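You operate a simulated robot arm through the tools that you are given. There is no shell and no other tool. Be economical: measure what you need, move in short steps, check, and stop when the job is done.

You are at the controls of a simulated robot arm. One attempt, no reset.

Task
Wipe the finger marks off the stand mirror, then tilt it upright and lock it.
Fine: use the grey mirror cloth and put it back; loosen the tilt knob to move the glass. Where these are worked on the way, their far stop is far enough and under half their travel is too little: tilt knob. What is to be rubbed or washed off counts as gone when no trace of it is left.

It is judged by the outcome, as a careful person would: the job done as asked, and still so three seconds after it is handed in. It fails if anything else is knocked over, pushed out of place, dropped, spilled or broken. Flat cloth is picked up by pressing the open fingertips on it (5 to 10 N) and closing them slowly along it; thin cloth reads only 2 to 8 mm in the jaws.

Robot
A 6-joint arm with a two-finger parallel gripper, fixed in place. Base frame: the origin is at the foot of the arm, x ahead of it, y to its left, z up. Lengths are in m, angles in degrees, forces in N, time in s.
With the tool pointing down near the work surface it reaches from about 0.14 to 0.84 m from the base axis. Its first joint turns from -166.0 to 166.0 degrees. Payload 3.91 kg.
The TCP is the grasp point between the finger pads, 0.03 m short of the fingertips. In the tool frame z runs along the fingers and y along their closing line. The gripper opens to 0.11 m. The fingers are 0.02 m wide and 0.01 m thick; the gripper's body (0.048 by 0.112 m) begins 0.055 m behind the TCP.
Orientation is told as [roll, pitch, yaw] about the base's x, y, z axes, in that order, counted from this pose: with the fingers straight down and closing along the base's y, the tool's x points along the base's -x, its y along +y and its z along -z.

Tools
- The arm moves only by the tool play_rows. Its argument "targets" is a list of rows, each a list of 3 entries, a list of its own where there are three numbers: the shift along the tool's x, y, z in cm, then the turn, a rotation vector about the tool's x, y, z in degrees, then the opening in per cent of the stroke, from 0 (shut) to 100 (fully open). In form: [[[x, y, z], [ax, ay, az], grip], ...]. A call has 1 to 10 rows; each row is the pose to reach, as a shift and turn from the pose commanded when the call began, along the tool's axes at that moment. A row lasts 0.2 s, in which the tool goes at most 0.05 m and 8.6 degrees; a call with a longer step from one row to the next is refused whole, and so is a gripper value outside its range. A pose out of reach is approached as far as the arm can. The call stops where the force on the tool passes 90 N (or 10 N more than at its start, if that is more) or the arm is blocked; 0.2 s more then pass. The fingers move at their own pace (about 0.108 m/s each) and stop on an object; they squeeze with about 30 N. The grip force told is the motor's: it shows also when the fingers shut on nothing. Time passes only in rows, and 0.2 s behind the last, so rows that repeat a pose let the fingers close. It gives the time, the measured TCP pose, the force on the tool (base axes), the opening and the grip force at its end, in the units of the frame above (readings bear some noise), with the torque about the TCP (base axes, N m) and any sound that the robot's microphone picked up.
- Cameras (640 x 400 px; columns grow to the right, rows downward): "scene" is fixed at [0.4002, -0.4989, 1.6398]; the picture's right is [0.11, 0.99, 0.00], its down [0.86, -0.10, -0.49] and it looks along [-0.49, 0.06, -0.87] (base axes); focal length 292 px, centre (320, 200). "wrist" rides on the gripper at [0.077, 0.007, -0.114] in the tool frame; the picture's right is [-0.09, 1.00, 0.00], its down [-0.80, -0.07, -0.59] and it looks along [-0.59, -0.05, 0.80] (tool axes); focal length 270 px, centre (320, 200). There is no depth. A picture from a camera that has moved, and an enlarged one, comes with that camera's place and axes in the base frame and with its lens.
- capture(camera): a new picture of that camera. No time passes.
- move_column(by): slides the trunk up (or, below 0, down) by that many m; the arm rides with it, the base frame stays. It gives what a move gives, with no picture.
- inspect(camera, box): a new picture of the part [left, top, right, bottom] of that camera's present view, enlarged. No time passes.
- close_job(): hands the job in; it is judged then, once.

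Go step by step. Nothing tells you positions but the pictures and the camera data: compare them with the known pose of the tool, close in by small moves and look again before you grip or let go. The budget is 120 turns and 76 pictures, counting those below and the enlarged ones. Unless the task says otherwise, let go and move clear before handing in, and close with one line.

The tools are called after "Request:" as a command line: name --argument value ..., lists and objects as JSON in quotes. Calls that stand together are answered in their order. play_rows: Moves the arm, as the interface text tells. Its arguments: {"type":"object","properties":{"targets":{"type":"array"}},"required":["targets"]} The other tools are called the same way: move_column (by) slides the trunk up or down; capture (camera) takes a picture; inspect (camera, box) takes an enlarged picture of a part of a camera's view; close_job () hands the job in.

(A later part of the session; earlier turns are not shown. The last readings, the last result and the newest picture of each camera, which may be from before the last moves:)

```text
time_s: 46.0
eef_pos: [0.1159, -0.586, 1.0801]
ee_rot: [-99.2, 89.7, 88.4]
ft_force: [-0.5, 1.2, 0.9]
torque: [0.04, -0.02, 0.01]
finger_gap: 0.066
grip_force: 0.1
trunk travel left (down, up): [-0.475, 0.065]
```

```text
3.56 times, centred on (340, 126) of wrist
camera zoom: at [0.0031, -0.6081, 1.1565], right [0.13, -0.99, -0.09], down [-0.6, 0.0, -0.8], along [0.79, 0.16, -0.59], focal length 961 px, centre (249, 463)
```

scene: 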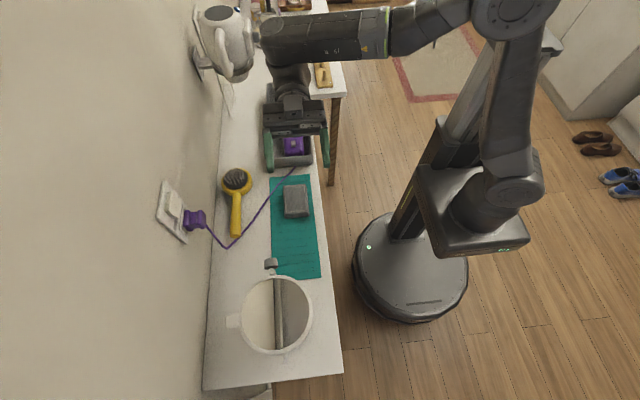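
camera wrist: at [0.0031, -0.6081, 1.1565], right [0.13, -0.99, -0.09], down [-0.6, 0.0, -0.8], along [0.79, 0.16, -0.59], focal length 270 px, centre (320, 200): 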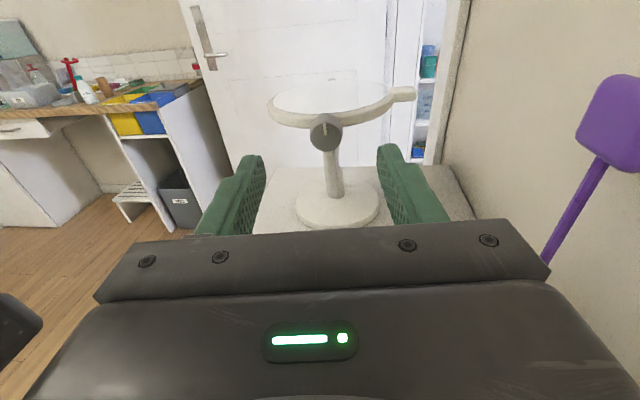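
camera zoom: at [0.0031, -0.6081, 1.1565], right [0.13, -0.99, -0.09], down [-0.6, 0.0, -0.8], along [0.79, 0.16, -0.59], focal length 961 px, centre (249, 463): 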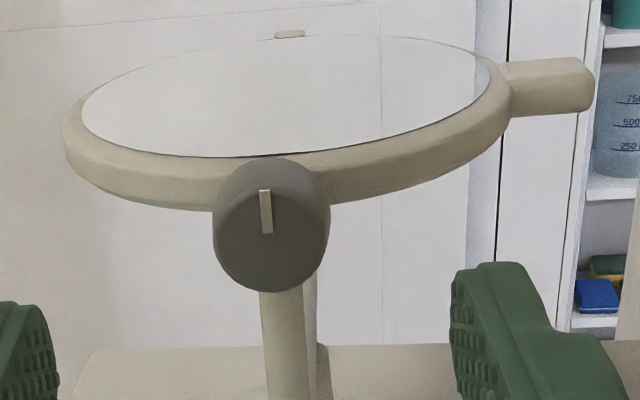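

The knob is about 29 mm across with its index mark at 12 o'clock. I'll slide the jaws over it and close.

Request:
play_rows --targets '[[[-0.7, 0.47, 2], [0, 0, 0], 60], [[-0.7, 0.47, 4], [0, 0, 0], 60], [[-0.7, 0.47, 5.5], [0, 0, 0], 60], [[-0.7, 0.47, 6.5], [0, 0, 0], 60], [[-0.7, 0.47, 6.5], [0, 0, 0], 60]]'

Request:
inspect --camera "wrist" --box '[200, 60, 440, 230]'

Request:
inspect --camera "scene" --box '[230, 220, 330, 290]'

```text
time_s: 47.2
eef_pos: [0.1803, -0.5825, 1.0727]
ee_rot: [-99.2, 89.6, 88.2]
ft_force: [0.7, -0.4, -0.5]
torque: [-0.01, 0.0, 0.0]
finger_gap: 0.0659
grip_force: 0.0
trunk travel left (down, up): [-0.475, 0.065]
```

```text
2.35 times, centred on (320, 145) of wrist
camera zoom: at [0.0678, -0.6041, 1.1484], right [0.13, -0.99, -0.09], down [-0.6, 0.0, -0.8], along [0.79, 0.16, -0.59], focal length 636 px, centre (320, 329)
```

zoom: 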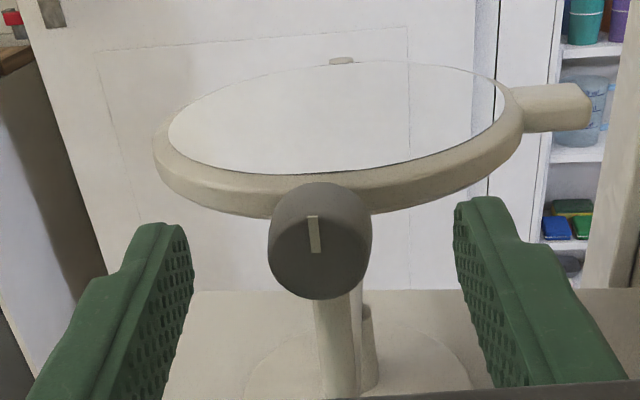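

```text
5.71 times, centred on (280, 255) of scene
camera zoom: at [0.4002, -0.4989, 1.6398], right [0.11, 0.99, 0.0], down [0.86, -0.1, -0.49], along [-0.49, 0.06, -0.87], focal length 1667 px, centre (549, -114)
```

zoom: 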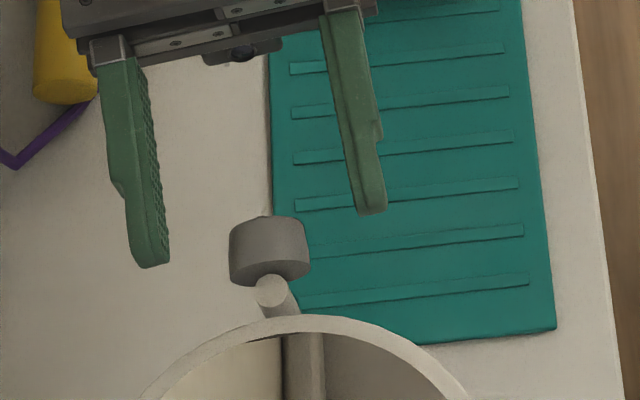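

The jaws are nearly centred. I'll go 0.8 cm further in, shift 2 mm toward +y, and close.

Request:
play_rows --targets '[[[0, -0.2, 0.4], [0, 0, 0], 60], [[0, -0.2, 0.8], [0, 0, 0], 60], [[0, -0.2, 0.8], [0, 0, 0], 45], [[0, -0.2, 0.8], [0, 0, 0], 35], [[0, -0.2, 0.8], [0, 0, 0], 28], [[0, -0.2, 0.8], [0, 0, 0], 22], [[0, -0.2, 0.8], [0, 0, 0], 10], [[0, -0.2, 0.8], [0, 0, 0], 10]]'

Request:
inspect --camera "wrist" --box '[200, 60, 440, 230]'

```text
time_s: 49.0
eef_pos: [0.1872, -0.58, 1.0714]
ee_rot: [-98.4, 89.6, 89.1]
ft_force: [-0.7, -1.9, 1.1]
torque: [-0.02, -0.03, -0.33]
finger_gap: 0.0269
grip_force: 29.8
trunk travel left (down, up): [-0.475, 0.065]
```

```text
2.35 times, centred on (320, 145) of wrist
camera zoom: at [0.0752, -0.6015, 1.1485], right [0.13, -0.99, -0.09], down [-0.6, 0.0, -0.8], along [0.79, 0.16, -0.59], focal length 636 px, centre (320, 329)
```

zoom: 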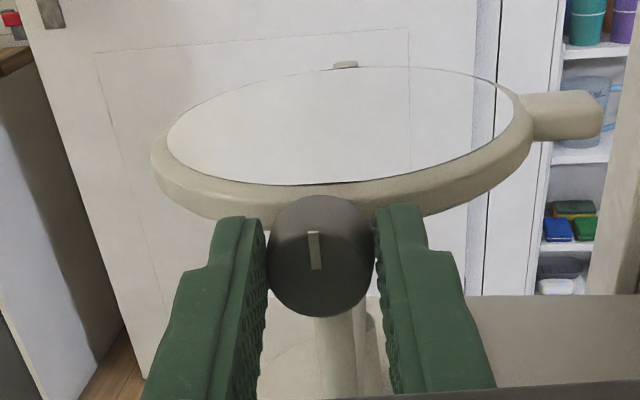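

It's gripped at 27 mm. I'll try loosening counter-clockwise (negative about tool z) and watch the torque.

Request:
play_rows --targets '[[[0, 0, 0], [0, 0, -5], 10], [[0, 0, 0], [0, 0, -10], 10], [[0, 0, 0], [0, 0, -15], 10], [[0, 0, 0], [0, 0, -20], 10], [[0, 0, 0], [0, 0, -20], 10]]'

Request:
inspect --camera "wrist" --box '[200, 60, 440, 230]'

```text
time_s: 50.2
eef_pos: [0.1874, -0.5799, 1.0725]
ee_rot: [90.2, 70.3, -82.4]
ft_force: [-1.9, 2.5, 0.5]
torque: [0.29, 0.02, 0.19]
finger_gap: 0.0262
grip_force: 29.8
trunk travel left (down, up): [-0.475, 0.065]
```

```text
2.35 times, centred on (320, 145) of wrist
camera zoom: at [0.0718, -0.5746, 1.1468], right [0.13, -0.96, 0.25], down [-0.56, -0.28, -0.78], along [0.82, -0.04, -0.57], focal length 636 px, centre (320, 329)
```

zoom: 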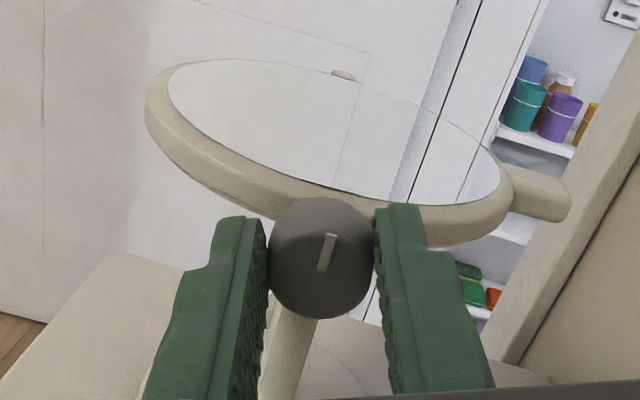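

The index mark stayed put while the jaws slipped round, so the knob didn't turn. I'll turn the other way through +40° and compare.

Request:
play_rows --targets '[[[0, 0, 0], [0, 0, 5], 10], [[0, 0, 0], [0, 0, 10], 10], [[0, 0, 0], [0, 0, 15], 10], [[0, 0, 0], [0, 0, 20], 10], [[0, 0, 0], [0, 0, 25], 10], [[0, 0, 0], [0, 0, 30], 10], [[0, 0, 0], [0, 0, 30], 10]]'

Request:
inspect --camera "wrist" --box '[200, 60, 440, 230]'

```text
time_s: 51.8
eef_pos: [0.1882, -0.581, 1.0739]
ee_rot: [-90.2, 79.6, 97.1]
ft_force: [-0.2, -7.7, 5.3]
torque: [0.01, -0.38, -0.67]
finger_gap: 0.0264
grip_force: 30.1
trunk travel left (down, up): [-0.475, 0.065]
```

```text
2.35 times, centred on (320, 145) of wrist
camera zoom: at [0.0769, -0.6153, 1.1467], right [0.12, -0.96, -0.27], down [-0.62, 0.14, -0.78], along [0.78, 0.26, -0.57], focal length 636 px, centre (320, 329)
```

zoom: 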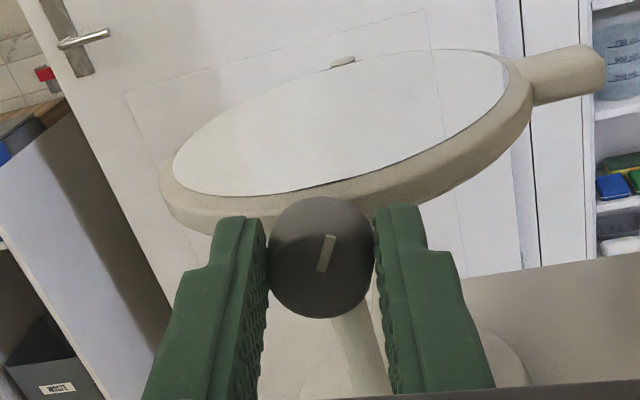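

This time the mark turned with the jaws, so the knob goes clockwise and was already at its counter-clockwise stop. I'll carry on clockwise.

Request:
play_rows --targets '[[[0, 0, 0], [0, 0, 6], 10], [[0, 0, 0], [0, 0, 12], 10], [[0, 0, 0], [0, 0, 18], 10], [[0, 0, 0], [0, 0, 24], 10], [[0, 0, 0], [0, 0, 30], 10], [[0, 0, 0], [0, 0, 36], 10], [[0, 0, 0], [0, 0, 42], 10], [[0, 0, 0], [0, 0, 42], 10]]'

Request:
inspect --camera "wrist" --box '[200, 60, 440, 230]'

```text
time_s: 53.6
eef_pos: [0.1879, -0.5812, 1.0711]
ee_rot: [-90.1, 37.6, 97.2]
ft_force: [-1.4, -4.5, -0.4]
torque: [-0.01, -0.21, -0.55]
finger_gap: 0.0265
grip_force: 29.9
trunk travel left (down, up): [-0.475, 0.065]
```

```text
2.35 times, centred on (320, 145) of wrist
camera zoom: at [0.0831, -0.6591, 1.1127], right [0.07, -0.53, -0.84], down [-0.68, 0.6, -0.43], along [0.73, 0.6, -0.32], focal length 636 px, centre (320, 329)
```

zoom: 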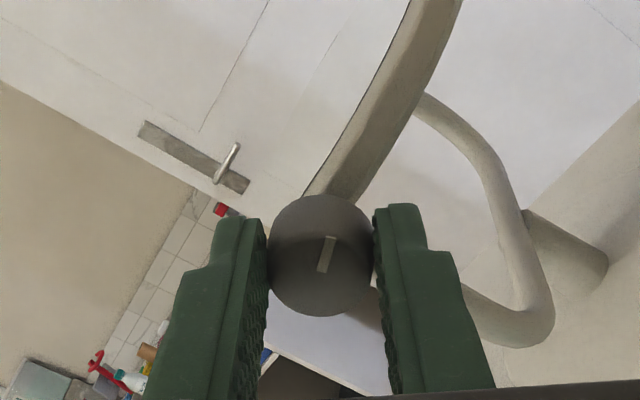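

Request:
play_rows --targets '[[[0, 0, 0], [0, 0, 6], 10], [[0, 0, 0], [0, 0, 12], 10], [[0, 0, 0], [0, 0, 18], 10], [[0, 0, 0], [0, 0, 24], 10], [[0, 0, 0], [0, 0, 30], 10], [[0, 0, 0], [0, 0, 36], 10], [[0, 0, 0], [0, 0, 42], 10], [[0, 0, 0], [0, 0, 42], 10]]'

Request:
inspect --camera "wrist" --box '[200, 60, 440, 230]'

```text
time_s: 55.4
eef_pos: [0.1883, -0.5802, 1.0719]
ee_rot: [-90.1, -4.5, 97.4]
ft_force: [3.7, -0.6, -0.7]
torque: [-0.05, 0.3, -0.21]
finger_gap: 0.026
grip_force: 29.6
trunk travel left (down, up): [-0.475, 0.065]
```

```text
2.35 times, centred on (320, 145) of wrist
camera zoom: at [0.0849, -0.6705, 1.0584], right [-0.02, 0.16, -0.99], down [-0.69, 0.71, 0.13], along [0.72, 0.69, 0.1], focal length 636 px, centre (320, 329)
```

zoom: 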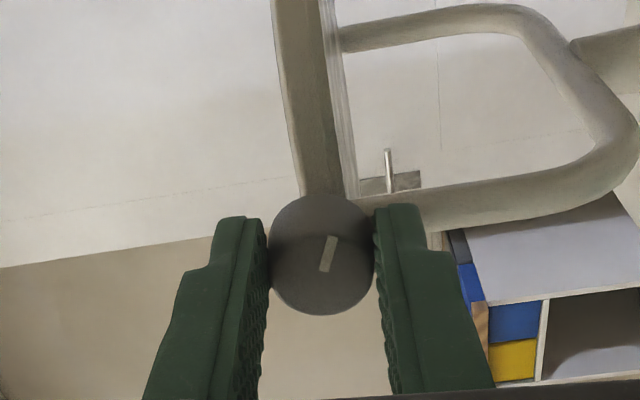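

Request:
play_rows --targets '[[[0, 0, 0], [0, 0, 6], 10], [[0, 0, 0], [0, 0, 12], 10], [[0, 0, 0], [0, 0, 18], 10], [[0, 0, 0], [0, 0, 24], 10], [[0, 0, 0], [0, 0, 30], 10], [[0, 0, 0], [0, 0, 36], 10], [[0, 0, 0], [0, 0, 42], 10], [[0, 0, 0], [0, 0, 42], 10]]'

Request:
inspect --camera "wrist" --box '[200, 60, 440, 230]'

```text
time_s: 56.9
eef_pos: [0.1957, -0.4837, 0.999]
ee_rot: [-90.2, -36.2, 97.1]
ft_force: [-0.7, -0.7, 22.8]
torque: [-2.01, 2.8, 0.07]
finger_gap: 0.0112
grip_force: 0.1
out of reach, approached as far as the arm can: row 3, 4, 5, 6, 7
trunk travel left (down, up): [-0.475, 0.065]
stopped in row 7: the force on the tool passed its limit at 123 N (the readings are from after the stop); the commanded pose is now the measured one
```

```text
2.35 times, centred on (320, 145) of wrist
camera zoom: at [0.0887, -0.5552, 0.9479], right [-0.08, 0.65, -0.75], down [-0.67, 0.53, 0.53], along [0.74, 0.54, 0.39], focal length 636 px, centre (320, 329)
```

zoom: 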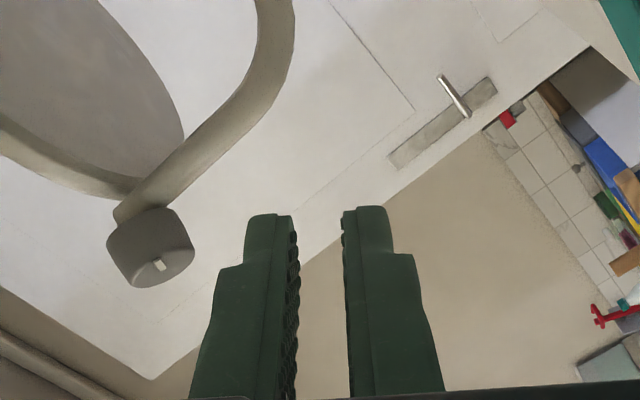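

The arm ran out of reach on that turn and the jaws came off the knob. I'll check the scene right away.

Request:
capture --camera "scene"

Request:
inspect --camera "scene" --box '[200, 180, 360, 360]'

```text
32 pictures are left
```

scene: 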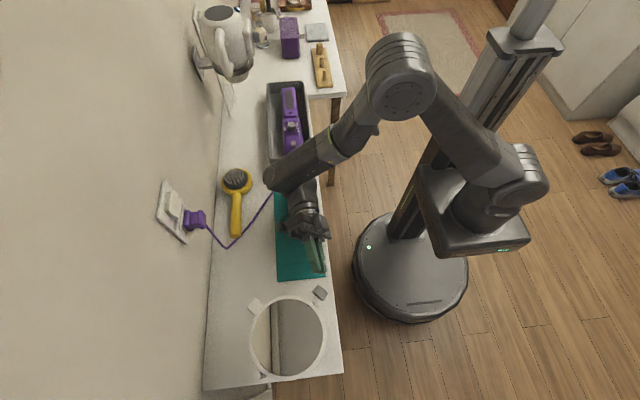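

```text
2.22 times, centred on (280, 270) of scene
camera zoom: at [0.4002, -0.4989, 1.6398], right [0.11, 0.99, 0.0], down [0.86, -0.1, -0.49], along [-0.49, 0.06, -0.87], focal length 648 px, centre (409, 44)
```

zoom: 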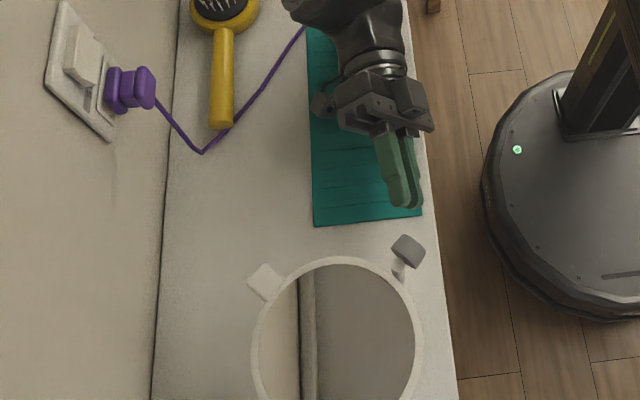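

The stand got dragged and yawed, and the gripper is pressing on something near the mat. I'll lift straight up with the column, then assess.

Request:
move_column --by 0.06

Request:
inspect --camera "scene" --box '[230, 150, 350, 290]'

```text
time_s: 57.9
eef_pos: [0.1947, -0.4854, 1.0569]
ee_rot: [-90.2, -36.7, 97.0]
ft_force: [-0.2, -0.1, 0.1]
torque: [-0.01, -0.05, 0.02]
finger_gap: 0.011
grip_force: 0.0
trunk travel left (down, up): [-0.535, 0.005]
```

```text
2.86 times, centred on (290, 220) of scene
camera zoom: at [0.4002, -0.4989, 1.6398], right [0.11, 0.99, 0.0], down [0.86, -0.1, -0.49], along [-0.49, 0.06, -0.87], focal length 834 px, centre (406, 143)
```

zoom: 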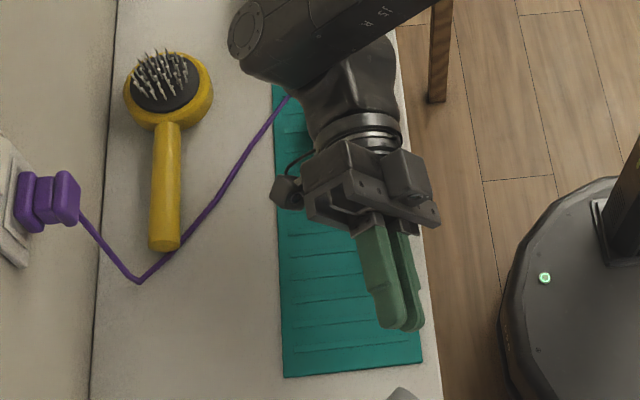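

It's free now. I'll lift away in base-up and roll the tool back to camera-on-top so I can survey.

Request:
play_rows --targets '[[[-2.4, -3.2, 0], [0, 0, 0], 20], [[-4.8, -6.4, 0], [0, 0, 0], 20], [[-7.2, -9.6, 0], [0, 0, 0], 20], [[-8.9, -12.1, -1], [0, 0, -8], 20], [[-8.9, -12.1, -3], [0, 0, -16], 20], [[-8.9, -12.1, -5], [0, 0, -24], 20], [[-8.9, -12.1, -7], [0, 0, -32], 20], [[-8.9, -12.1, -8], [0, 0, -40], 20], [[-8.9, -12.1, -8], [0, 0, -48], 20], [[-8.9, -12.1, -8], [0, 0, -56], 20]]'

Request:
play_rows --targets '[[[0, 0, 0], [0, 0, -8], 20], [[0, 0, 0], [0, 0, -16], 20], [[0, 0, 0], [0, 0, -24], 20], [[0, 0, 0], [0, 0, -32], 20], [[0, 0, 0], [0, 0, -40], 20], [[0, 0, 0], [0, 0, -48], 20], [[0, 0, 0], [0, 0, -56], 20], [[0, 0, 0], [0, 0, -64], 20], [[0, 0, 0], [0, 0, -71], 20], [[0, 0, 0], [0, 0, -71], 20]]'

Request:
capture --camera "wrist"

Request:
capture --camera "scene"

```text
time_s: 60.1
eef_pos: [0.1144, -0.4947, 1.2082]
ee_rot: [-90.1, 19.4, 97.0]
ft_force: [0.7, 0.6, -0.1]
torque: [-0.01, -0.01, 0.0]
finger_gap: 0.0218
grip_force: 0.0
out of reach, approached as far as the arm can: row 1, 2, 3, 4
trunk travel left (down, up): [-0.535, 0.005]
```

```text
time_s: 62.3
eef_pos: [0.113, -0.4947, 1.2084]
ee_rot: [105.8, 89.5, -67.2]
ft_force: [0.1, 0.5, -0.2]
torque: [0.0, -0.02, 0.0]
finger_gap: 0.022
grip_force: 0.0
trunk travel left (down, up): [-0.535, 0.005]
```

```text
29 pictures are left
camera wrist: at [0.0014, -0.5151, 1.2837], right [0.12, -0.99, -0.08], down [-0.6, -0.01, -0.8], along [0.79, 0.14, -0.59], focal length 270 px, centre (320, 200)
```

wrist: 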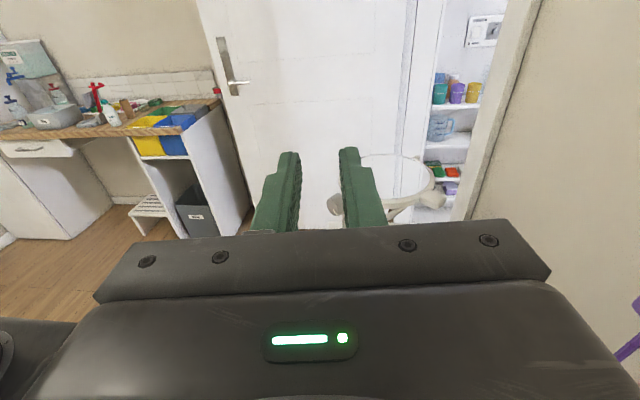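

```text
28 pictures are left
```

scene: 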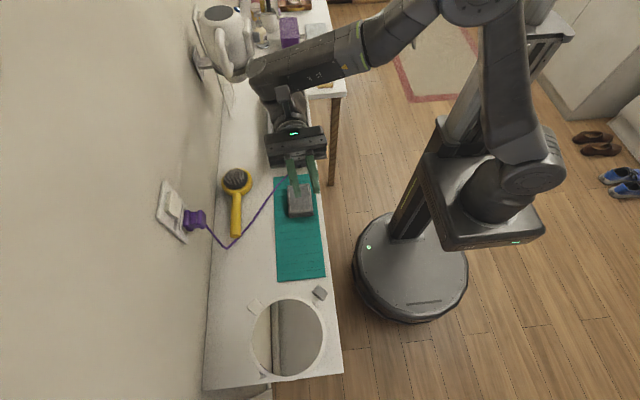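

The mat and cloth slid about 1 cm. The mirror stand is still upright but is yawed about −50°, with the knob now near (0.28, −0.485) and the centre near (0.35, −0.55). I'll bring the tool nose-down again and unroll it so I can grip the knob from above and swing the stand back.

Request:
play_rows --targets '[[[1, 0, 0], [0, -8.5, 0], 50], [[2, 0, 0], [0, -17, 0], 50], [[3, 0, 0], [0, -25.5, 0], 50], [[4, 0, 0], [0, -34, 0], 50], [[5, 0, 0], [0, -42.5, 0], 50], [[5, 0, 0], [0, -51, 0], 50], [[5, 0, 0], [0, -59.5, 0], 50], [[5, 0, 0], [0, -68, 0], 50], [[5, 0, 0], [0, -76.5, 0], 50], [[5, 0, 0], [0, -85, 0], 50]]'

Request:
play_rows --targets '[[[0, 0, 0], [0, -5, 0], 50], [[0, 0, 0], [0, -5, 0], 50]]'

Request:
play_rows --targets '[[[0, 0, 0], [0, 0, -8.5], 50], [[0, 0, 0], [0, 0, -17], 50], [[0, 0, 0], [0, 0, -25.5], 50], [[0, 0, 0], [0, 0, -34], 50], [[0, 0, 0], [0, 0, -42.5], 50], [[0, 0, 0], [0, 0, -51], 50], [[0, 0, 0], [0, 0, -59.5], 50], [[0, 0, 0], [0, 0, -68], 50], [[0, 0, 0], [0, 0, -76.5], 50], [[0, 0, 0], [0, 0, -85], 50]]'

```text
time_s: 64.5
eef_pos: [0.1141, -0.4945, 1.2573]
ee_rot: [0.5, 4.9, -173.0]
ft_force: [-0.2, 0.0, -0.4]
torque: [0.05, 0.01, 0.0]
finger_gap: 0.0551
grip_force: 0.0
trunk travel left (down, up): [-0.535, 0.005]
```

```text
time_s: 65.1
eef_pos: [0.114, -0.4945, 1.2575]
ee_rot: [0.4, 0.0, -173.1]
ft_force: [0.1, -0.6, -0.6]
torque: [0.0, 0.0, -0.02]
finger_gap: 0.0551
grip_force: 0.1
trunk travel left (down, up): [-0.535, 0.005]
```

```text
time_s: 67.3
eef_pos: [0.1142, -0.4959, 1.2575]
ee_rot: [0.2, -0.4, -87.9]
ft_force: [0.1, -0.7, -0.2]
torque: [0.01, 0.01, 0.0]
finger_gap: 0.0552
grip_force: 0.0
trunk travel left (down, up): [-0.535, 0.005]
```

Request:
play_rows --targets '[[[0, 3, 0], [0, 0, -8], 50], [[0, 6, 0], [0, 0, -16], 50], [[0.2, 9, 0], [0, 0, -24], 50], [[0.4, 12, 1], [0, 0, -32], 50], [[0.5, 14.5, 3], [0, 0, -40], 50], [[0.5, 16.5, 5.5], [0, 0, -46], 50], [[0.5, 16.5, 5.5], [0, 0, -46], 50]]'

Request:
capture --camera "wrist"

```text
time_s: 68.9
eef_pos: [0.2782, -0.4837, 1.2031]
ee_rot: [-0.1, -0.3, -42.1]
ft_force: [0.6, -0.5, 1.1]
torque: [0.01, 0.03, 0.04]
finger_gap: 0.0549
grip_force: 0.0
trunk travel left (down, up): [-0.535, 0.005]
```

```text
27 pictures are left
camera wrist: at [0.2255, -0.4266, 1.3164], right [0.73, 0.68, 0.0], down [0.55, -0.58, 0.6], along [0.41, -0.44, -0.8], focal length 270 px, centre (320, 200)
```

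wrist: 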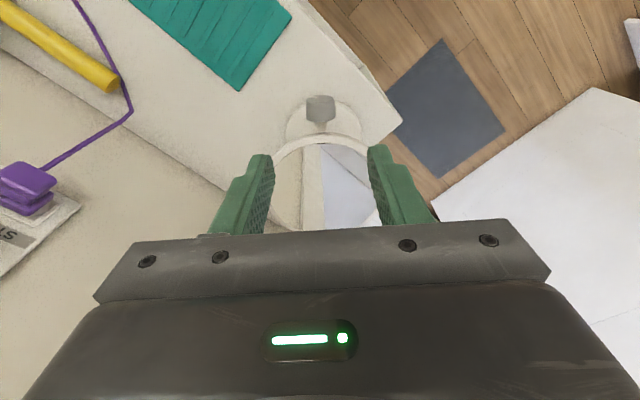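

Request:
inspect --camera "wrist" --box '[240, 70, 400, 170]'

```text
4.00 times, centred on (320, 120) of wrist
camera zoom: at [0.2255, -0.4266, 1.3164], right [0.73, 0.68, 0.0], down [0.55, -0.58, 0.6], along [0.41, -0.44, -0.8], focal length 1081 px, centre (320, 520)
```

zoom: 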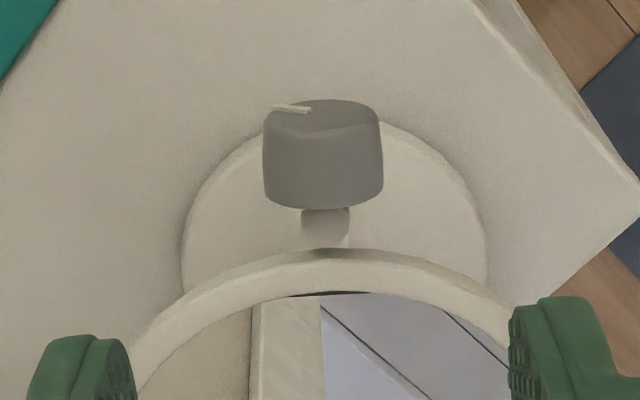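

The knob is right below the TCP and its mark is at about 105° clockwise from the start. I'll descend over it and grip it from above to swing the stand back.

Request:
play_rows --targets '[[[0, 0, 4], [0, 0, 0], 50], [[0, 0, 8], [0, 0, 0], 50], [[0, 0, 11], [0, 0, 0], 50], [[0, 0, 12.8], [0, 0, 0], 50], [[0, 0, 12.8], [0, 0, 0], 40], [[0, 0, 12.8], [0, 0, 0], 30], [[0, 0, 12.8], [0, 0, 0], 24], [[0, 0, 12.8], [0, 0, 0], 15], [[0, 0, 12.8], [0, 0, 0], 15]]'

Request:
capture --camera "wrist"

```text
time_s: 70.9
eef_pos: [0.279, -0.4844, 1.0759]
ee_rot: [-0.1, -0.2, -42.1]
ft_force: [0.2, 0.1, -0.2]
torque: [-0.09, -0.07, 0.0]
finger_gap: 0.0271
grip_force: 30.2
trunk travel left (down, up): [-0.535, 0.005]
```

```text
25 pictures are left
camera wrist: at [0.2266, -0.4279, 1.1888], right [0.73, 0.68, 0.0], down [0.55, -0.59, 0.6], along [0.41, -0.44, -0.8], focal length 270 px, centre (320, 200)
```

wrist: 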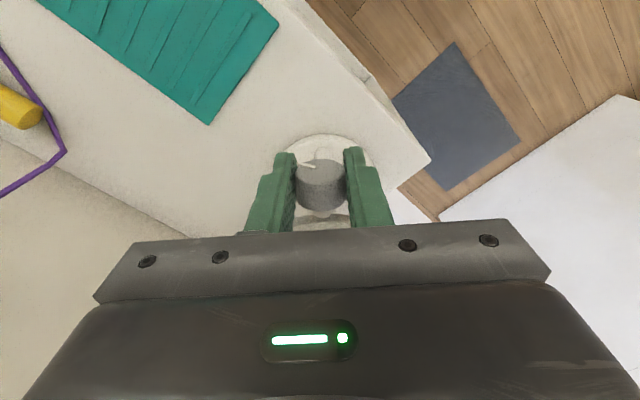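

The knob is gripped. I'll swing the stand back slowly along an arc, the first 20° now.

Request:
play_rows --targets '[[[0.1, -0.6, 0], [0, 0, -2.5], 15], [[0.18, -1.2, 0], [0, 0, -5], 15], [[0.25, -1.8, 0], [0, 0, -7.6], 15], [[0.3, -2.39, 0], [0, 0, -10.1], 15], [[0.32, -3.0, 0], [0, 0, -12.6], 15], [[0.34, -3.55, 0], [0, 0, -15.1], 15], [[0.34, -4.15, 0], [0, 0, -17.7], 15], [[0.33, -4.71, 0], [0, 0, -20.2], 15], [[0.33, -4.71, 0], [0, 0, -20.2], 15]]'

Request:
inspect --camera "scene" --box '[200, 230, 360, 390]'

```text
time_s: 72.9
eef_pos: [0.245, -0.5176, 1.0758]
ee_rot: [-0.3, -0.3, -21.8]
ft_force: [-0.3, 2.6, 0.8]
torque: [-0.07, -0.12, 0.13]
finger_gap: 0.0271
grip_force: 30.4
trunk travel left (down, up): [-0.535, 0.005]
```

```text
2.50 times, centred on (280, 310) of scene
camera zoom: at [0.4002, -0.4989, 1.6398], right [0.11, 0.99, 0.0], down [0.86, -0.1, -0.49], along [-0.49, 0.06, -0.87], focal length 729 px, centre (420, -75)
```

zoom: 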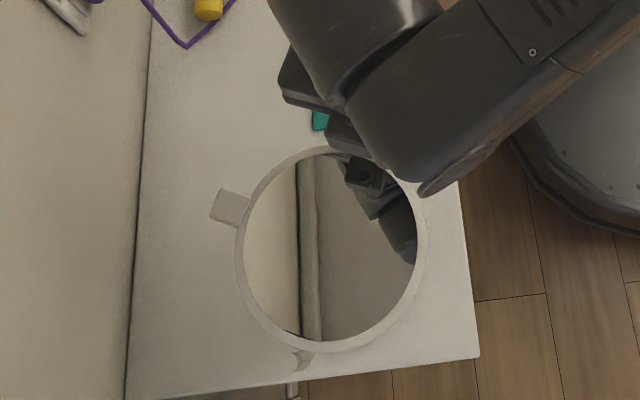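

The stand follows smoothly and stays upright. Now the remaining 30° of the arc.

Request:
play_rows --targets '[[[0.3, -1.08, 0], [0, 0, -5], 15], [[0.55, -2.16, 0], [0, 0, -10.1], 15], [[0.7, -3.2, 0], [0, 0, -15.1], 15], [[0.81, -4.29, 0], [0, 0, -20.2], 15], [[0.83, -5.3, 0], [0, 0, -25.2], 15], [[0.81, -6.32, 0], [0, 0, -30.3], 15], [[0.81, -6.32, 0], [0, 0, -30.3], 15]]'

Request:
inspect --camera "scene" --box '[200, 230, 360, 390]'

```text
time_s: 74.5
eef_pos: [0.2157, -0.5745, 1.0739]
ee_rot: [-0.3, -0.1, 8.5]
ft_force: [1.0, 0.7, 0.0]
torque: [0.01, -0.26, 0.01]
finger_gap: 0.0268
grip_force: 29.7
trunk travel left (down, up): [-0.535, 0.005]
```

```text
2.50 times, centred on (280, 310) of scene
camera zoom: at [0.4002, -0.4989, 1.6398], right [0.11, 0.99, 0.0], down [0.86, -0.1, -0.49], along [-0.49, 0.06, -0.87], focal length 729 px, centre (420, -75)
```

zoom: 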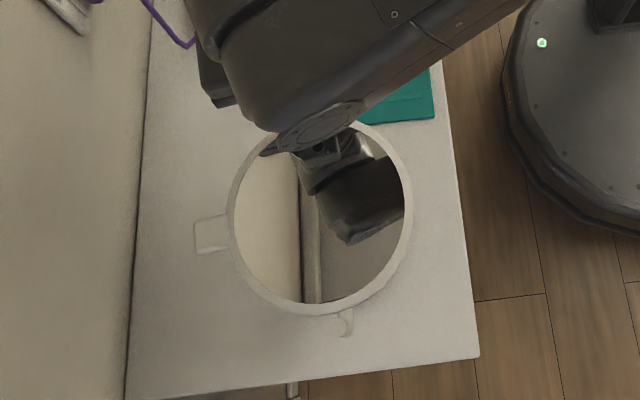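

The stand is back within about 1 cm of its original place. I'll release, rise and back off, then turn the tool end-on again, this time with the camera underneath so there's plenty of clockwise roll.

Request:
play_rows --targets '[[[0, 0, 0], [0, 0, 0], 40], [[0, 0, 0], [0, 0, 0], 50], [[0, 0, 0], [0, 0, 0], 50], [[0, 0, -3], [0, 0, 0], 50], [[0, 0, -7], [0, 0, 0], 50], [[0, 0, -11], [0, 0, 0], 50], [[3, 0, -13], [0, 0, 0], 50], [[7, 0, -13], [0, 0, 0], 50], [[10, 0, -13], [0, 0, 0], 50], [[12, 0, -13], [0, 0, 0], 50]]'

Request:
play_rows --targets '[[[0, 0, 0], [0, -8.5, 0], 50], [[0, 0, 0], [0, -17, 0], 50], [[0, 0, 0], [0, -25.5, 0], 50], [[0, 0, 0], [0, -34, 0], 50], [[0, 0, 0], [0, -42.5, 0], 50], [[0, 0, 0], [0, -51, 0], 50], [[0, 0, 0], [0, -59.5, 0], 50], [[0, 0, 0], [0, -68, 0], 50], [[0, 0, 0], [0, -76.5, 0], 50], [[0, 0, 0], [0, -85, 0], 50]]'

Request:
play_rows --targets '[[[0, 0, 0], [0, -5, 0], 60], [[0, 0, 0], [0, -5, 0], 60]]'

Request:
inspect --camera "scene" --box '[210, 180, 350, 350]'

```text
time_s: 76.7
eef_pos: [0.097, -0.5911, 1.2027]
ee_rot: [-0.3, -0.2, 8.5]
ft_force: [0.3, 0.4, -0.2]
torque: [0.01, 0.01, -0.01]
finger_gap: 0.0551
grip_force: 0.3
trunk travel left (down, up): [-0.535, 0.005]
```

```text
time_s: 78.9
eef_pos: [0.0964, -0.5916, 1.2051]
ee_rot: [-4.3, -85.3, 12.8]
ft_force: [0.2, 0.5, 0.9]
torque: [0.03, 0.03, -0.01]
finger_gap: 0.0548
grip_force: 0.1
trunk travel left (down, up): [-0.535, 0.005]
```

```text
time_s: 79.5
eef_pos: [0.0962, -0.591, 1.2048]
ee_rot: [-116.7, -89.5, 125.2]
ft_force: [-0.3, -0.3, 0.4]
torque: [0.02, 0.0, 0.01]
finger_gap: 0.0662
grip_force: 0.0
trunk travel left (down, up): [-0.535, 0.005]
```

```text
2.35 times, centred on (280, 265) of scene
camera zoom: at [0.4002, -0.4989, 1.6398], right [0.11, 0.99, 0.0], down [0.86, -0.1, -0.49], along [-0.49, 0.06, -0.87], focal length 686 px, centre (414, 47)
```

zoom: 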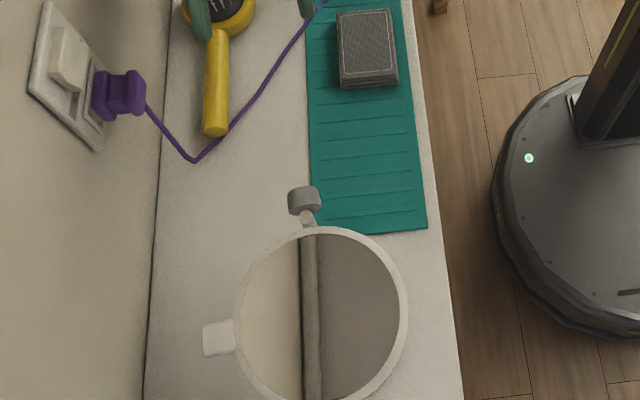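

Everything is in place. I'll lower to the knob axis, slide in, and grip.

Request:
play_rows --targets '[[[4, 0, 1.5], [0, 0, 0], 55], [[8, 0, 3], [0, 0, 0], 55], [[11, 0, 4], [0, 0, 0], 55], [[13.1, 0, 5], [0, 0, 0], 55], [[13.1, -0.1, 7], [0, 0, 0], 55], [[13.1, -0.1, 8.5], [0, 0, 0], 55], [[13.1, -0.1, 8.5], [0, 0, 0], 55]]'

Request:
inspect --camera "scene" --box '[230, 220, 330, 290]'

Request:
inspect --camera "wrist" --box '[200, 60, 440, 230]'

```text
time_s: 81.1
eef_pos: [0.1814, -0.5802, 1.0737]
ee_rot: [-110.4, -89.5, 118.7]
ft_force: [-0.1, 0.7, 0.0]
torque: [0.0, -0.01, 0.0]
finger_gap: 0.0602
grip_force: 0.1
trunk travel left (down, up): [-0.535, 0.005]
```

```text
5.71 times, centred on (280, 255) of scene
camera zoom: at [0.4002, -0.4989, 1.6398], right [0.11, 0.99, 0.0], down [0.86, -0.1, -0.49], along [-0.49, 0.06, -0.87], focal length 1667 px, centre (549, -114)
```

zoom: 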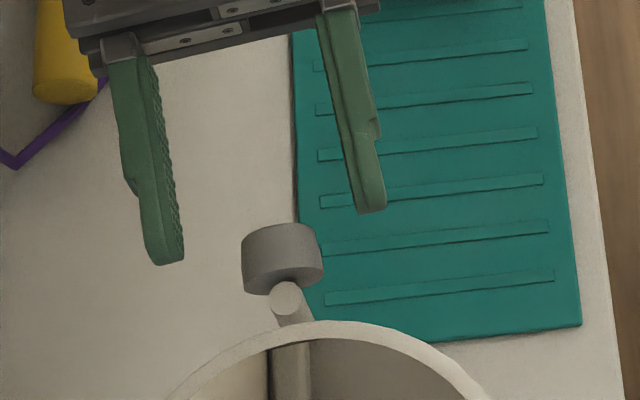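

```text
2.35 times, centred on (320, 145) of wrist
camera zoom: at [0.0666, -0.5904, 0.9962], right [-0.15, 0.99, 0.08], down [-0.58, -0.15, 0.8], along [0.8, 0.07, 0.59], focal length 636 px, centre (320, 329)
```

zoom: 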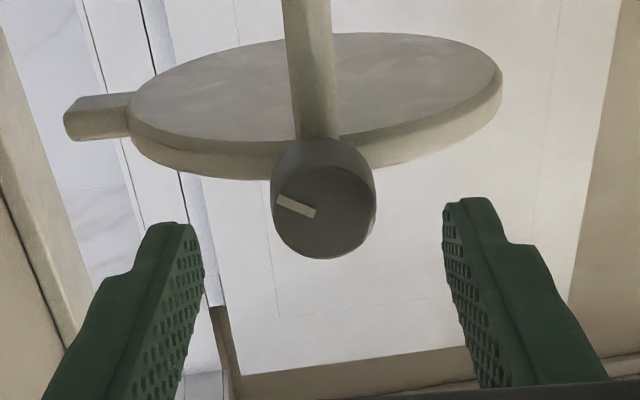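

The jaws are centred on the knob. I'll go forward 0.8 cm, grip, then turn clockwise in stages.

Request:
play_rows --targets '[[[0, 0, 0.4], [0, 0, 0], 55], [[0, 0, 0.8], [0, 0, 0], 45], [[0, 0, 0.8], [0, 0, 0], 35], [[0, 0, 0.8], [0, 0, 0], 28], [[0, 0, 0.8], [0, 0, 0], 20], [[0, 0, 0.8], [0, 0, 0], 10], [[0, 0, 0.8], [0, 0, 0], 10]]'

Request:
play_rows --targets '[[[0, 0, 0], [0, 0, 5], 10], [[0, 0, 0], [0, 0, 10], 10], [[0, 0, 0], [0, 0, 15], 10], [[0, 0, 0], [0, 0, 20], 10], [[0, 0, 0], [0, 0, 25], 10], [[0, 0, 0], [0, 0, 30], 10], [[0, 0, 0], [0, 0, 30], 10]]'

Request:
inspect --camera "wrist" --box '[200, 60, 440, 230]'

```text
time_s: 82.7
eef_pos: [0.1883, -0.5778, 1.074]
ee_rot: [-107.8, -89.6, 116.3]
ft_force: [-0.2, 0.5, 0.0]
torque: [-0.03, 0.03, -0.04]
finger_gap: 0.0258
grip_force: 29.9
trunk travel left (down, up): [-0.535, 0.005]
```

```text
time_s: 84.3
eef_pos: [0.1886, -0.5794, 1.0736]
ee_rot: [90.1, -60.3, -81.9]
ft_force: [-1.1, -2.3, -0.6]
torque: [-0.25, 0.0, -0.12]
finger_gap: 0.0257
grip_force: 30.4
trunk travel left (down, up): [-0.535, 0.005]
```

```text
2.35 times, centred on (320, 145) of wrist
camera zoom: at [0.0681, -0.5522, 1.0097], right [-0.12, 0.81, 0.57], down [-0.52, -0.54, 0.66], along [0.84, -0.22, 0.49], focal length 636 px, centre (320, 329)
```

zoom: 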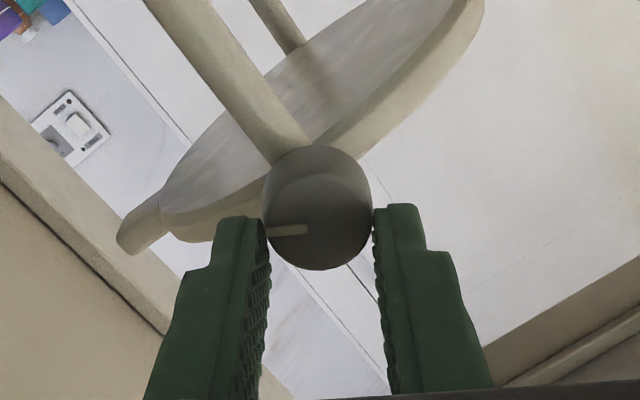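

The mark stayed fixed in the world while the jaws slipped again, so the knob is at its far, loose stop. I'll release it, back off, rise, and point the tool down again.

Request:
play_rows --targets '[[[0, 0, 0], [0, 0, 0], 40], [[0, 0, 0], [0, 0, 0], 60], [[0, 0, 0], [0, 0, 0], 60], [[0, 0, -3], [0, 0, 0], 60], [[0, 0, -7], [0, 0, 0], 60], [[-3, 1.7, -9], [0, 0, -8], 60], [[-6.5, 3.7, -9], [0, 0, -16], 60], [[-10.4, 6, -9], [0, 0, -24], 60], [[-12, 7, -9], [0, 0, -30], 60], [[-12, 7, -9], [0, 0, -30], 60]]'

Request:
play_rows --targets '[[[0, 0, 0], [0, 8.5, 0], 60], [[0, 0, 0], [0, 17, 0], 60], [[0, 0, 0], [0, 25.5, 0], 60], [[0, 0, 0], [0, 34, 0], 60], [[0, 0, 0], [0, 42.5, 0], 60], [[0, 0, 0], [0, 51, 0], 60], [[0, 0, 0], [0, 59.5, 0], 60], [[0, 0, 0], [0, 68, 0], 60], [[0, 0, 0], [0, 76.5, 0], 60], [[0, 0, 0], [0, 85, 0], 60]]'

Request:
play_rows --targets '[[[0, 0, 0], [0, 5, 0], 60], [[0, 0, 0], [0, 5, 0], 60]]'

```text
time_s: 86.5
eef_pos: [0.0989, -0.5918, 1.2126]
ee_rot: [-106.2, -89.6, 114.6]
ft_force: [0.2, 0.0, 0.1]
torque: [-0.04, 0.03, 0.02]
finger_gap: 0.066
grip_force: 0.1
trunk travel left (down, up): [-0.535, 0.005]
```

```text
time_s: 88.7
eef_pos: [0.0991, -0.5907, 1.2126]
ee_rot: [-0.4, -4.9, 8.5]
ft_force: [-0.4, 0.2, 0.6]
torque: [0.02, 0.0, 0.03]
finger_gap: 0.0661
grip_force: 0.0
trunk travel left (down, up): [-0.535, 0.005]
```

```text
time_s: 89.3
eef_pos: [0.0987, -0.5888, 1.2122]
ee_rot: [-0.4, -0.1, 8.4]
ft_force: [0.4, -0.1, -0.5]
torque: [0.01, 0.0, 0.0]
finger_gap: 0.0662
grip_force: 0.1
trunk travel left (down, up): [-0.535, 0.005]
```

Request:
play_rows --targets '[[[-2, -1, -1], [0, 0, 8.5], 60], [[-4, -2, -1], [0, 0, 17], 60], [[-6, -3, -1], [0, 0, 25.5], 60], [[-8, -4, -1], [0, 0, 34], 60], [[-10, -5, -1], [0, 0, 42.5], 60], [[-12.5, -6, -1], [0, 0, 51], 60], [[-15, -7, -1], [0, 0, 59.5], 60], [[-17, -8, -1], [0, 0, 68], 60], [[-19, -9, -1], [0, 0, 76.5], 60], [[-20.8, -9.4, -1], [0, 0, 85], 60]]'

Request:
play_rows --targets '[[[0, 0, 0], [0, 0, 5], 60], [[0, 0, 0], [0, 0, 5], 60]]'

Request:
capture --camera "wrist"

Request:
inspect --camera "scene" --box '[200, 230, 360, 390]'

```text
time_s: 91.5
eef_pos: [0.3194, -0.6526, 1.2246]
ee_rot: [0.1, -0.4, -76.7]
ft_force: [-0.4, 0.0, 0.1]
torque: [-0.01, 0.04, 0.06]
finger_gap: 0.0659
grip_force: 0.1
trunk travel left (down, up): [-0.535, 0.005]
```

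```text
time_s: 92.1
eef_pos: [0.3186, -0.6535, 1.2246]
ee_rot: [0.1, -0.4, -81.5]
ft_force: [0.4, 0.7, 0.6]
torque: [-0.03, -0.01, 0.0]
finger_gap: 0.066
grip_force: 0.0
trunk travel left (down, up): [-0.535, 0.005]
```

```text
18 pictures are left
camera wrist: at [0.3137, -0.5749, 1.3374], right [1.0, 0.06, 0.0], down [0.04, -0.8, 0.6], along [0.04, -0.6, -0.8], focal length 270 px, centre (320, 200)
```

wrist: 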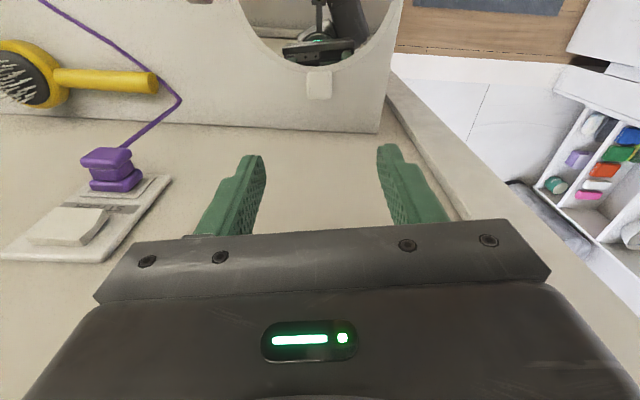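

```text
2.50 times, centred on (280, 310) of scene
camera zoom: at [0.4002, -0.4989, 1.6398], right [0.11, 0.99, 0.0], down [0.86, -0.1, -0.49], along [-0.49, 0.06, -0.87], focal length 729 px, centre (420, -75)
```

zoom: 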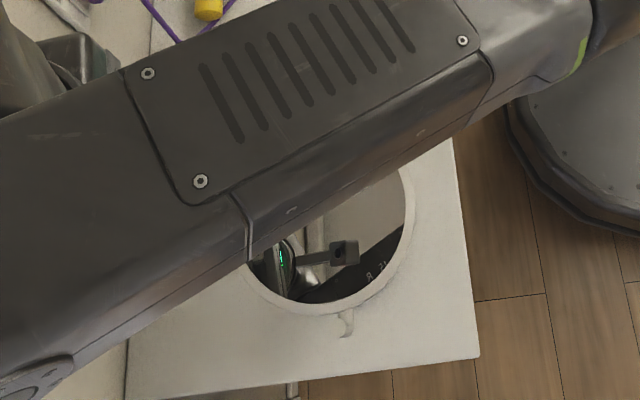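

The tab lies at x≈0.318, y −0.627 to −0.650. I'll come down with the fingertips flanking its outer end and close lightly on its sides.

Request:
play_rows --targets '[[[0.3, 0, 4], [0, 0, 0], 50], [[0.55, 0, 7], [0, 0, 0], 50], [[0.55, 0, 9.5], [0, 0, 0], 50], [[0.55, 0, 11], [0, 0, 0], 50], [[0.55, 0, 12.1], [0, 0, 0], 50], [[0.55, 0, 12.1], [0, 0, 0], 50]]'

Request:
capture --camera "wrist"

```text
time_s: 93.5
eef_pos: [0.319, -0.6489, 1.1031]
ee_rot: [0.1, -0.4, -81.5]
ft_force: [-0.6, 0.1, 0.5]
torque: [0.02, -0.01, 0.0]
finger_gap: 0.055
grip_force: 0.0
trunk travel left (down, up): [-0.535, 0.005]
```

```text
16 pictures are left
camera wrist: at [0.3131, -0.5711, 1.2161], right [1.0, 0.06, 0.0], down [0.05, -0.8, 0.6], along [0.04, -0.6, -0.8], focal length 270 px, centre (320, 200)
```

wrist: 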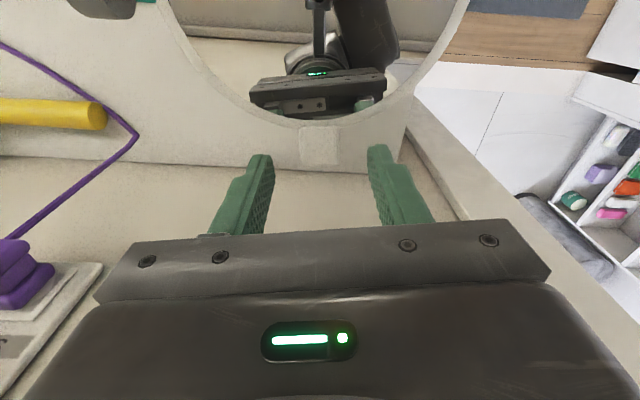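

Request:
play_rows --targets '[[[0.3, 0, 0], [0, 0, 0], 40], [[0.3, 0, 0], [0, 0, 0], 32], [[0.3, 0, 0], [0, 0, 0], 25], [[0.3, 0, 0], [0, 0, 0], 18], [[0.3, 0, 0], [0, 0, 0], 10], [[0.3, 0, 0], [0, 0, 0], 10]]'

```text
time_s: 94.9
eef_pos: [0.3177, -0.6457, 1.1031]
ee_rot: [0.1, -0.4, -81.5]
ft_force: [1.1, -0.4, 0.3]
torque: [-0.02, 0.02, -0.39]
finger_gap: 0.0241
grip_force: 30.0
trunk travel left (down, up): [-0.535, 0.005]
```

The tab is gripped at 24 mm. I'll swing it up along its arc, first to about 41°, and check that the glass follows and the stand stays put.

Request:
play_rows --targets '[[[0.1, 0, -0.65], [0, 0, 0], 10], [[0.22, 0, -1.29], [0, 0, 0], 10], [[0.42, 0, -1.95], [0, 0, 0], 10], [[0.65, 0, -2.58], [0, 0, 0], 10], [[0.95, 0, -3.2], [0, 0, 0], 10], [[1.28, 0, -3.79], [0, 0, 0], 10], [[1.67, 0, -4.35], [0, 0, 0], 10], [[2.08, 0, -4.88], [0, 0, 0], 10], [[2.08, 0, -4.88], [0, 0, 0], 10]]'

Request:
capture --camera "wrist"

```text
time_s: 96.9
eef_pos: [0.3139, -0.6244, 1.1516]
ee_rot: [0.1, -0.4, -81.5]
ft_force: [0.0, -0.3, -0.1]
torque: [0.01, -0.01, 0.04]
finger_gap: 0.0111
grip_force: 0.0
trunk travel left (down, up): [-0.535, 0.005]
```

```text
15 pictures are left
camera wrist: at [0.3092, -0.5463, 1.2654], right [1.0, 0.06, 0.0], down [0.05, -0.8, 0.6], along [0.04, -0.6, -0.8], focal length 270 px, centre (320, 200)
```

wrist: 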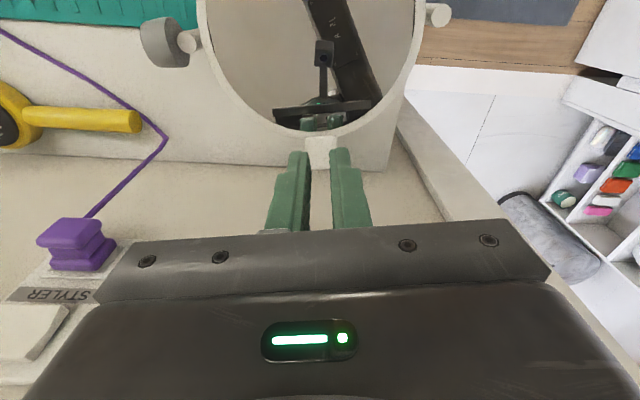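

The tab slipped out of the tips, but the glass has tilted up partway and is holding there. I'll go behind it with closed fingers and push it up from the back instead.

Request:
play_rows --targets '[[[-0.5, 0, -3], [0, 0, 0], 0], [[-1, 0, -5], [0, 0, 0], 0], [[-4, 0, -5], [0, 0, 0], 0], [[-6, 0, -4], [0, 0, 0], 0], [[-6, 0, -1], [0, 0, 0], 0], [[-6, 0, 2], [0, 0, 0], 0], [[-6, 0, 2], [0, 0, 0], 0]]'

Request:
capture --camera "wrist"

```text
time_s: 98.5
eef_pos: [0.322, -0.6832, 1.1318]
ee_rot: [0.2, -0.4, -81.5]
ft_force: [0.2, 0.6, 0.6]
torque: [0.02, 0.02, -0.02]
finger_gap: 0.0002
grip_force: 29.8
trunk travel left (down, up): [-0.535, 0.005]
```

```text
14 pictures are left
camera wrist: at [0.3176, -0.6056, 1.2453], right [1.0, 0.06, 0.0], down [0.05, -0.8, 0.6], along [0.04, -0.6, -0.8], focal length 270 px, centre (320, 200)
```

wrist: 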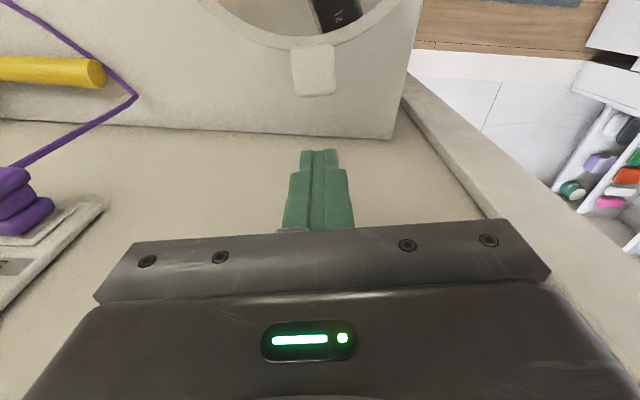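

The glass has actually barely moved: the tab slipped early. I'll instead press the robot-side rim down from above with closed fingertips, which lifts the tab side, and then finish from behind. First I'll go over to that rim.

Request:
play_rows --targets '[[[0, 0, -3], [0, 0, 0], 0], [[0, 0, -5.5], [0, 0, 0], 0], [[4.5, 0, -5.5], [0, 0, 0], 0], [[9, 0, -5.5], [0, 0, 0], 0], [[13.5, 0, -5.5], [0, 0, 0], 0], [[18, 0, -5.5], [0, 0, 0], 0], [[20.4, 0, -4], [0, 0, 0], 0], [[20.4, 0, -1], [0, 0, 0], 0], [[20.4, 0, 1.7], [0, 0, 0], 0], [[20.4, 0, 1.7], [0, 0, 0], 0]]'

Request:
capture --camera "wrist"

```text
time_s: 100.7
eef_pos: [0.2948, -0.4817, 1.114]
ee_rot: [0.0, -0.4, -81.6]
ft_force: [0.0, -0.4, -0.3]
torque: [-0.01, 0.0, -0.03]
finger_gap: 0.0
grip_force: 30.2
trunk travel left (down, up): [-0.535, 0.005]
```

```text
13 pictures are left
camera wrist: at [0.2887, -0.4036, 1.2268], right [1.0, 0.06, 0.0], down [0.05, -0.8, 0.6], along [0.04, -0.6, -0.8], focal length 270 px, centre (320, 200)
```

wrist: 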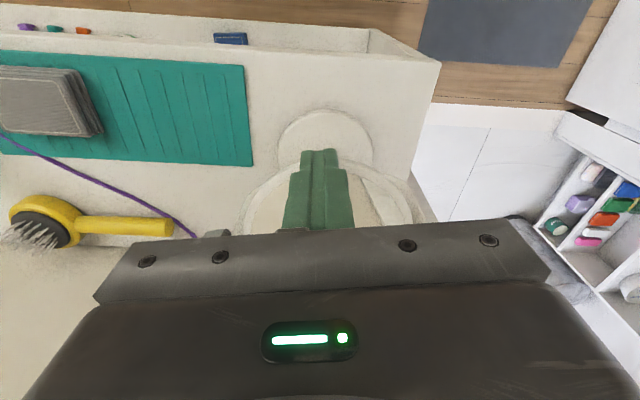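

The tip is just over the rim. I'll press down gently to begin the tilt and read the force.

Request:
play_rows --targets '[[[0, 0, 0.6], [0, 0, 0], 0], [[0, 0, 1.2], [0, 0, 0], 0], [[0, 0, 1.6], [0, 0, 0], 0], [[-0.05, 0, 2.0], [0, 0, 0], 0], [[-0.1, 0, 2.4], [0, 0, 0], 0], [[-0.1, 0, 2.4], [0, 0, 0], 0]]'

Request:
inspect --camera "scene" --box '[200, 230, 360, 390]'

```text
time_s: 102.1
eef_pos: [0.295, -0.4829, 1.0891]
ee_rot: [0.1, -0.4, -81.6]
ft_force: [-0.7, -0.7, -0.3]
torque: [0.01, 0.0, -0.01]
finger_gap: 0.0001
grip_force: 30.0
trunk travel left (down, up): [-0.535, 0.005]
```

```text
2.50 times, centred on (280, 310) of scene
camera zoom: at [0.4002, -0.4989, 1.6398], right [0.11, 0.99, 0.0], down [0.86, -0.1, -0.49], along [-0.49, 0.06, -0.87], focal length 729 px, centre (420, -75)
```

zoom: 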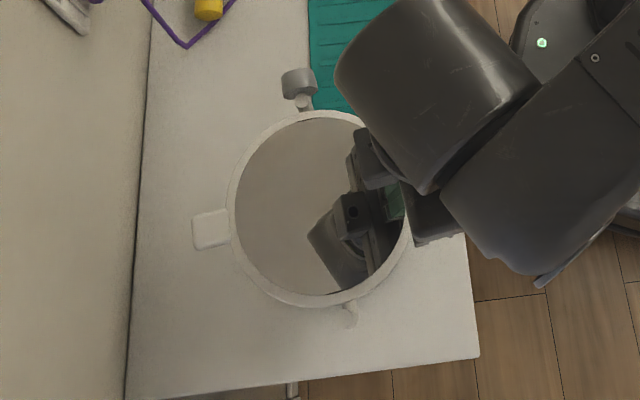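

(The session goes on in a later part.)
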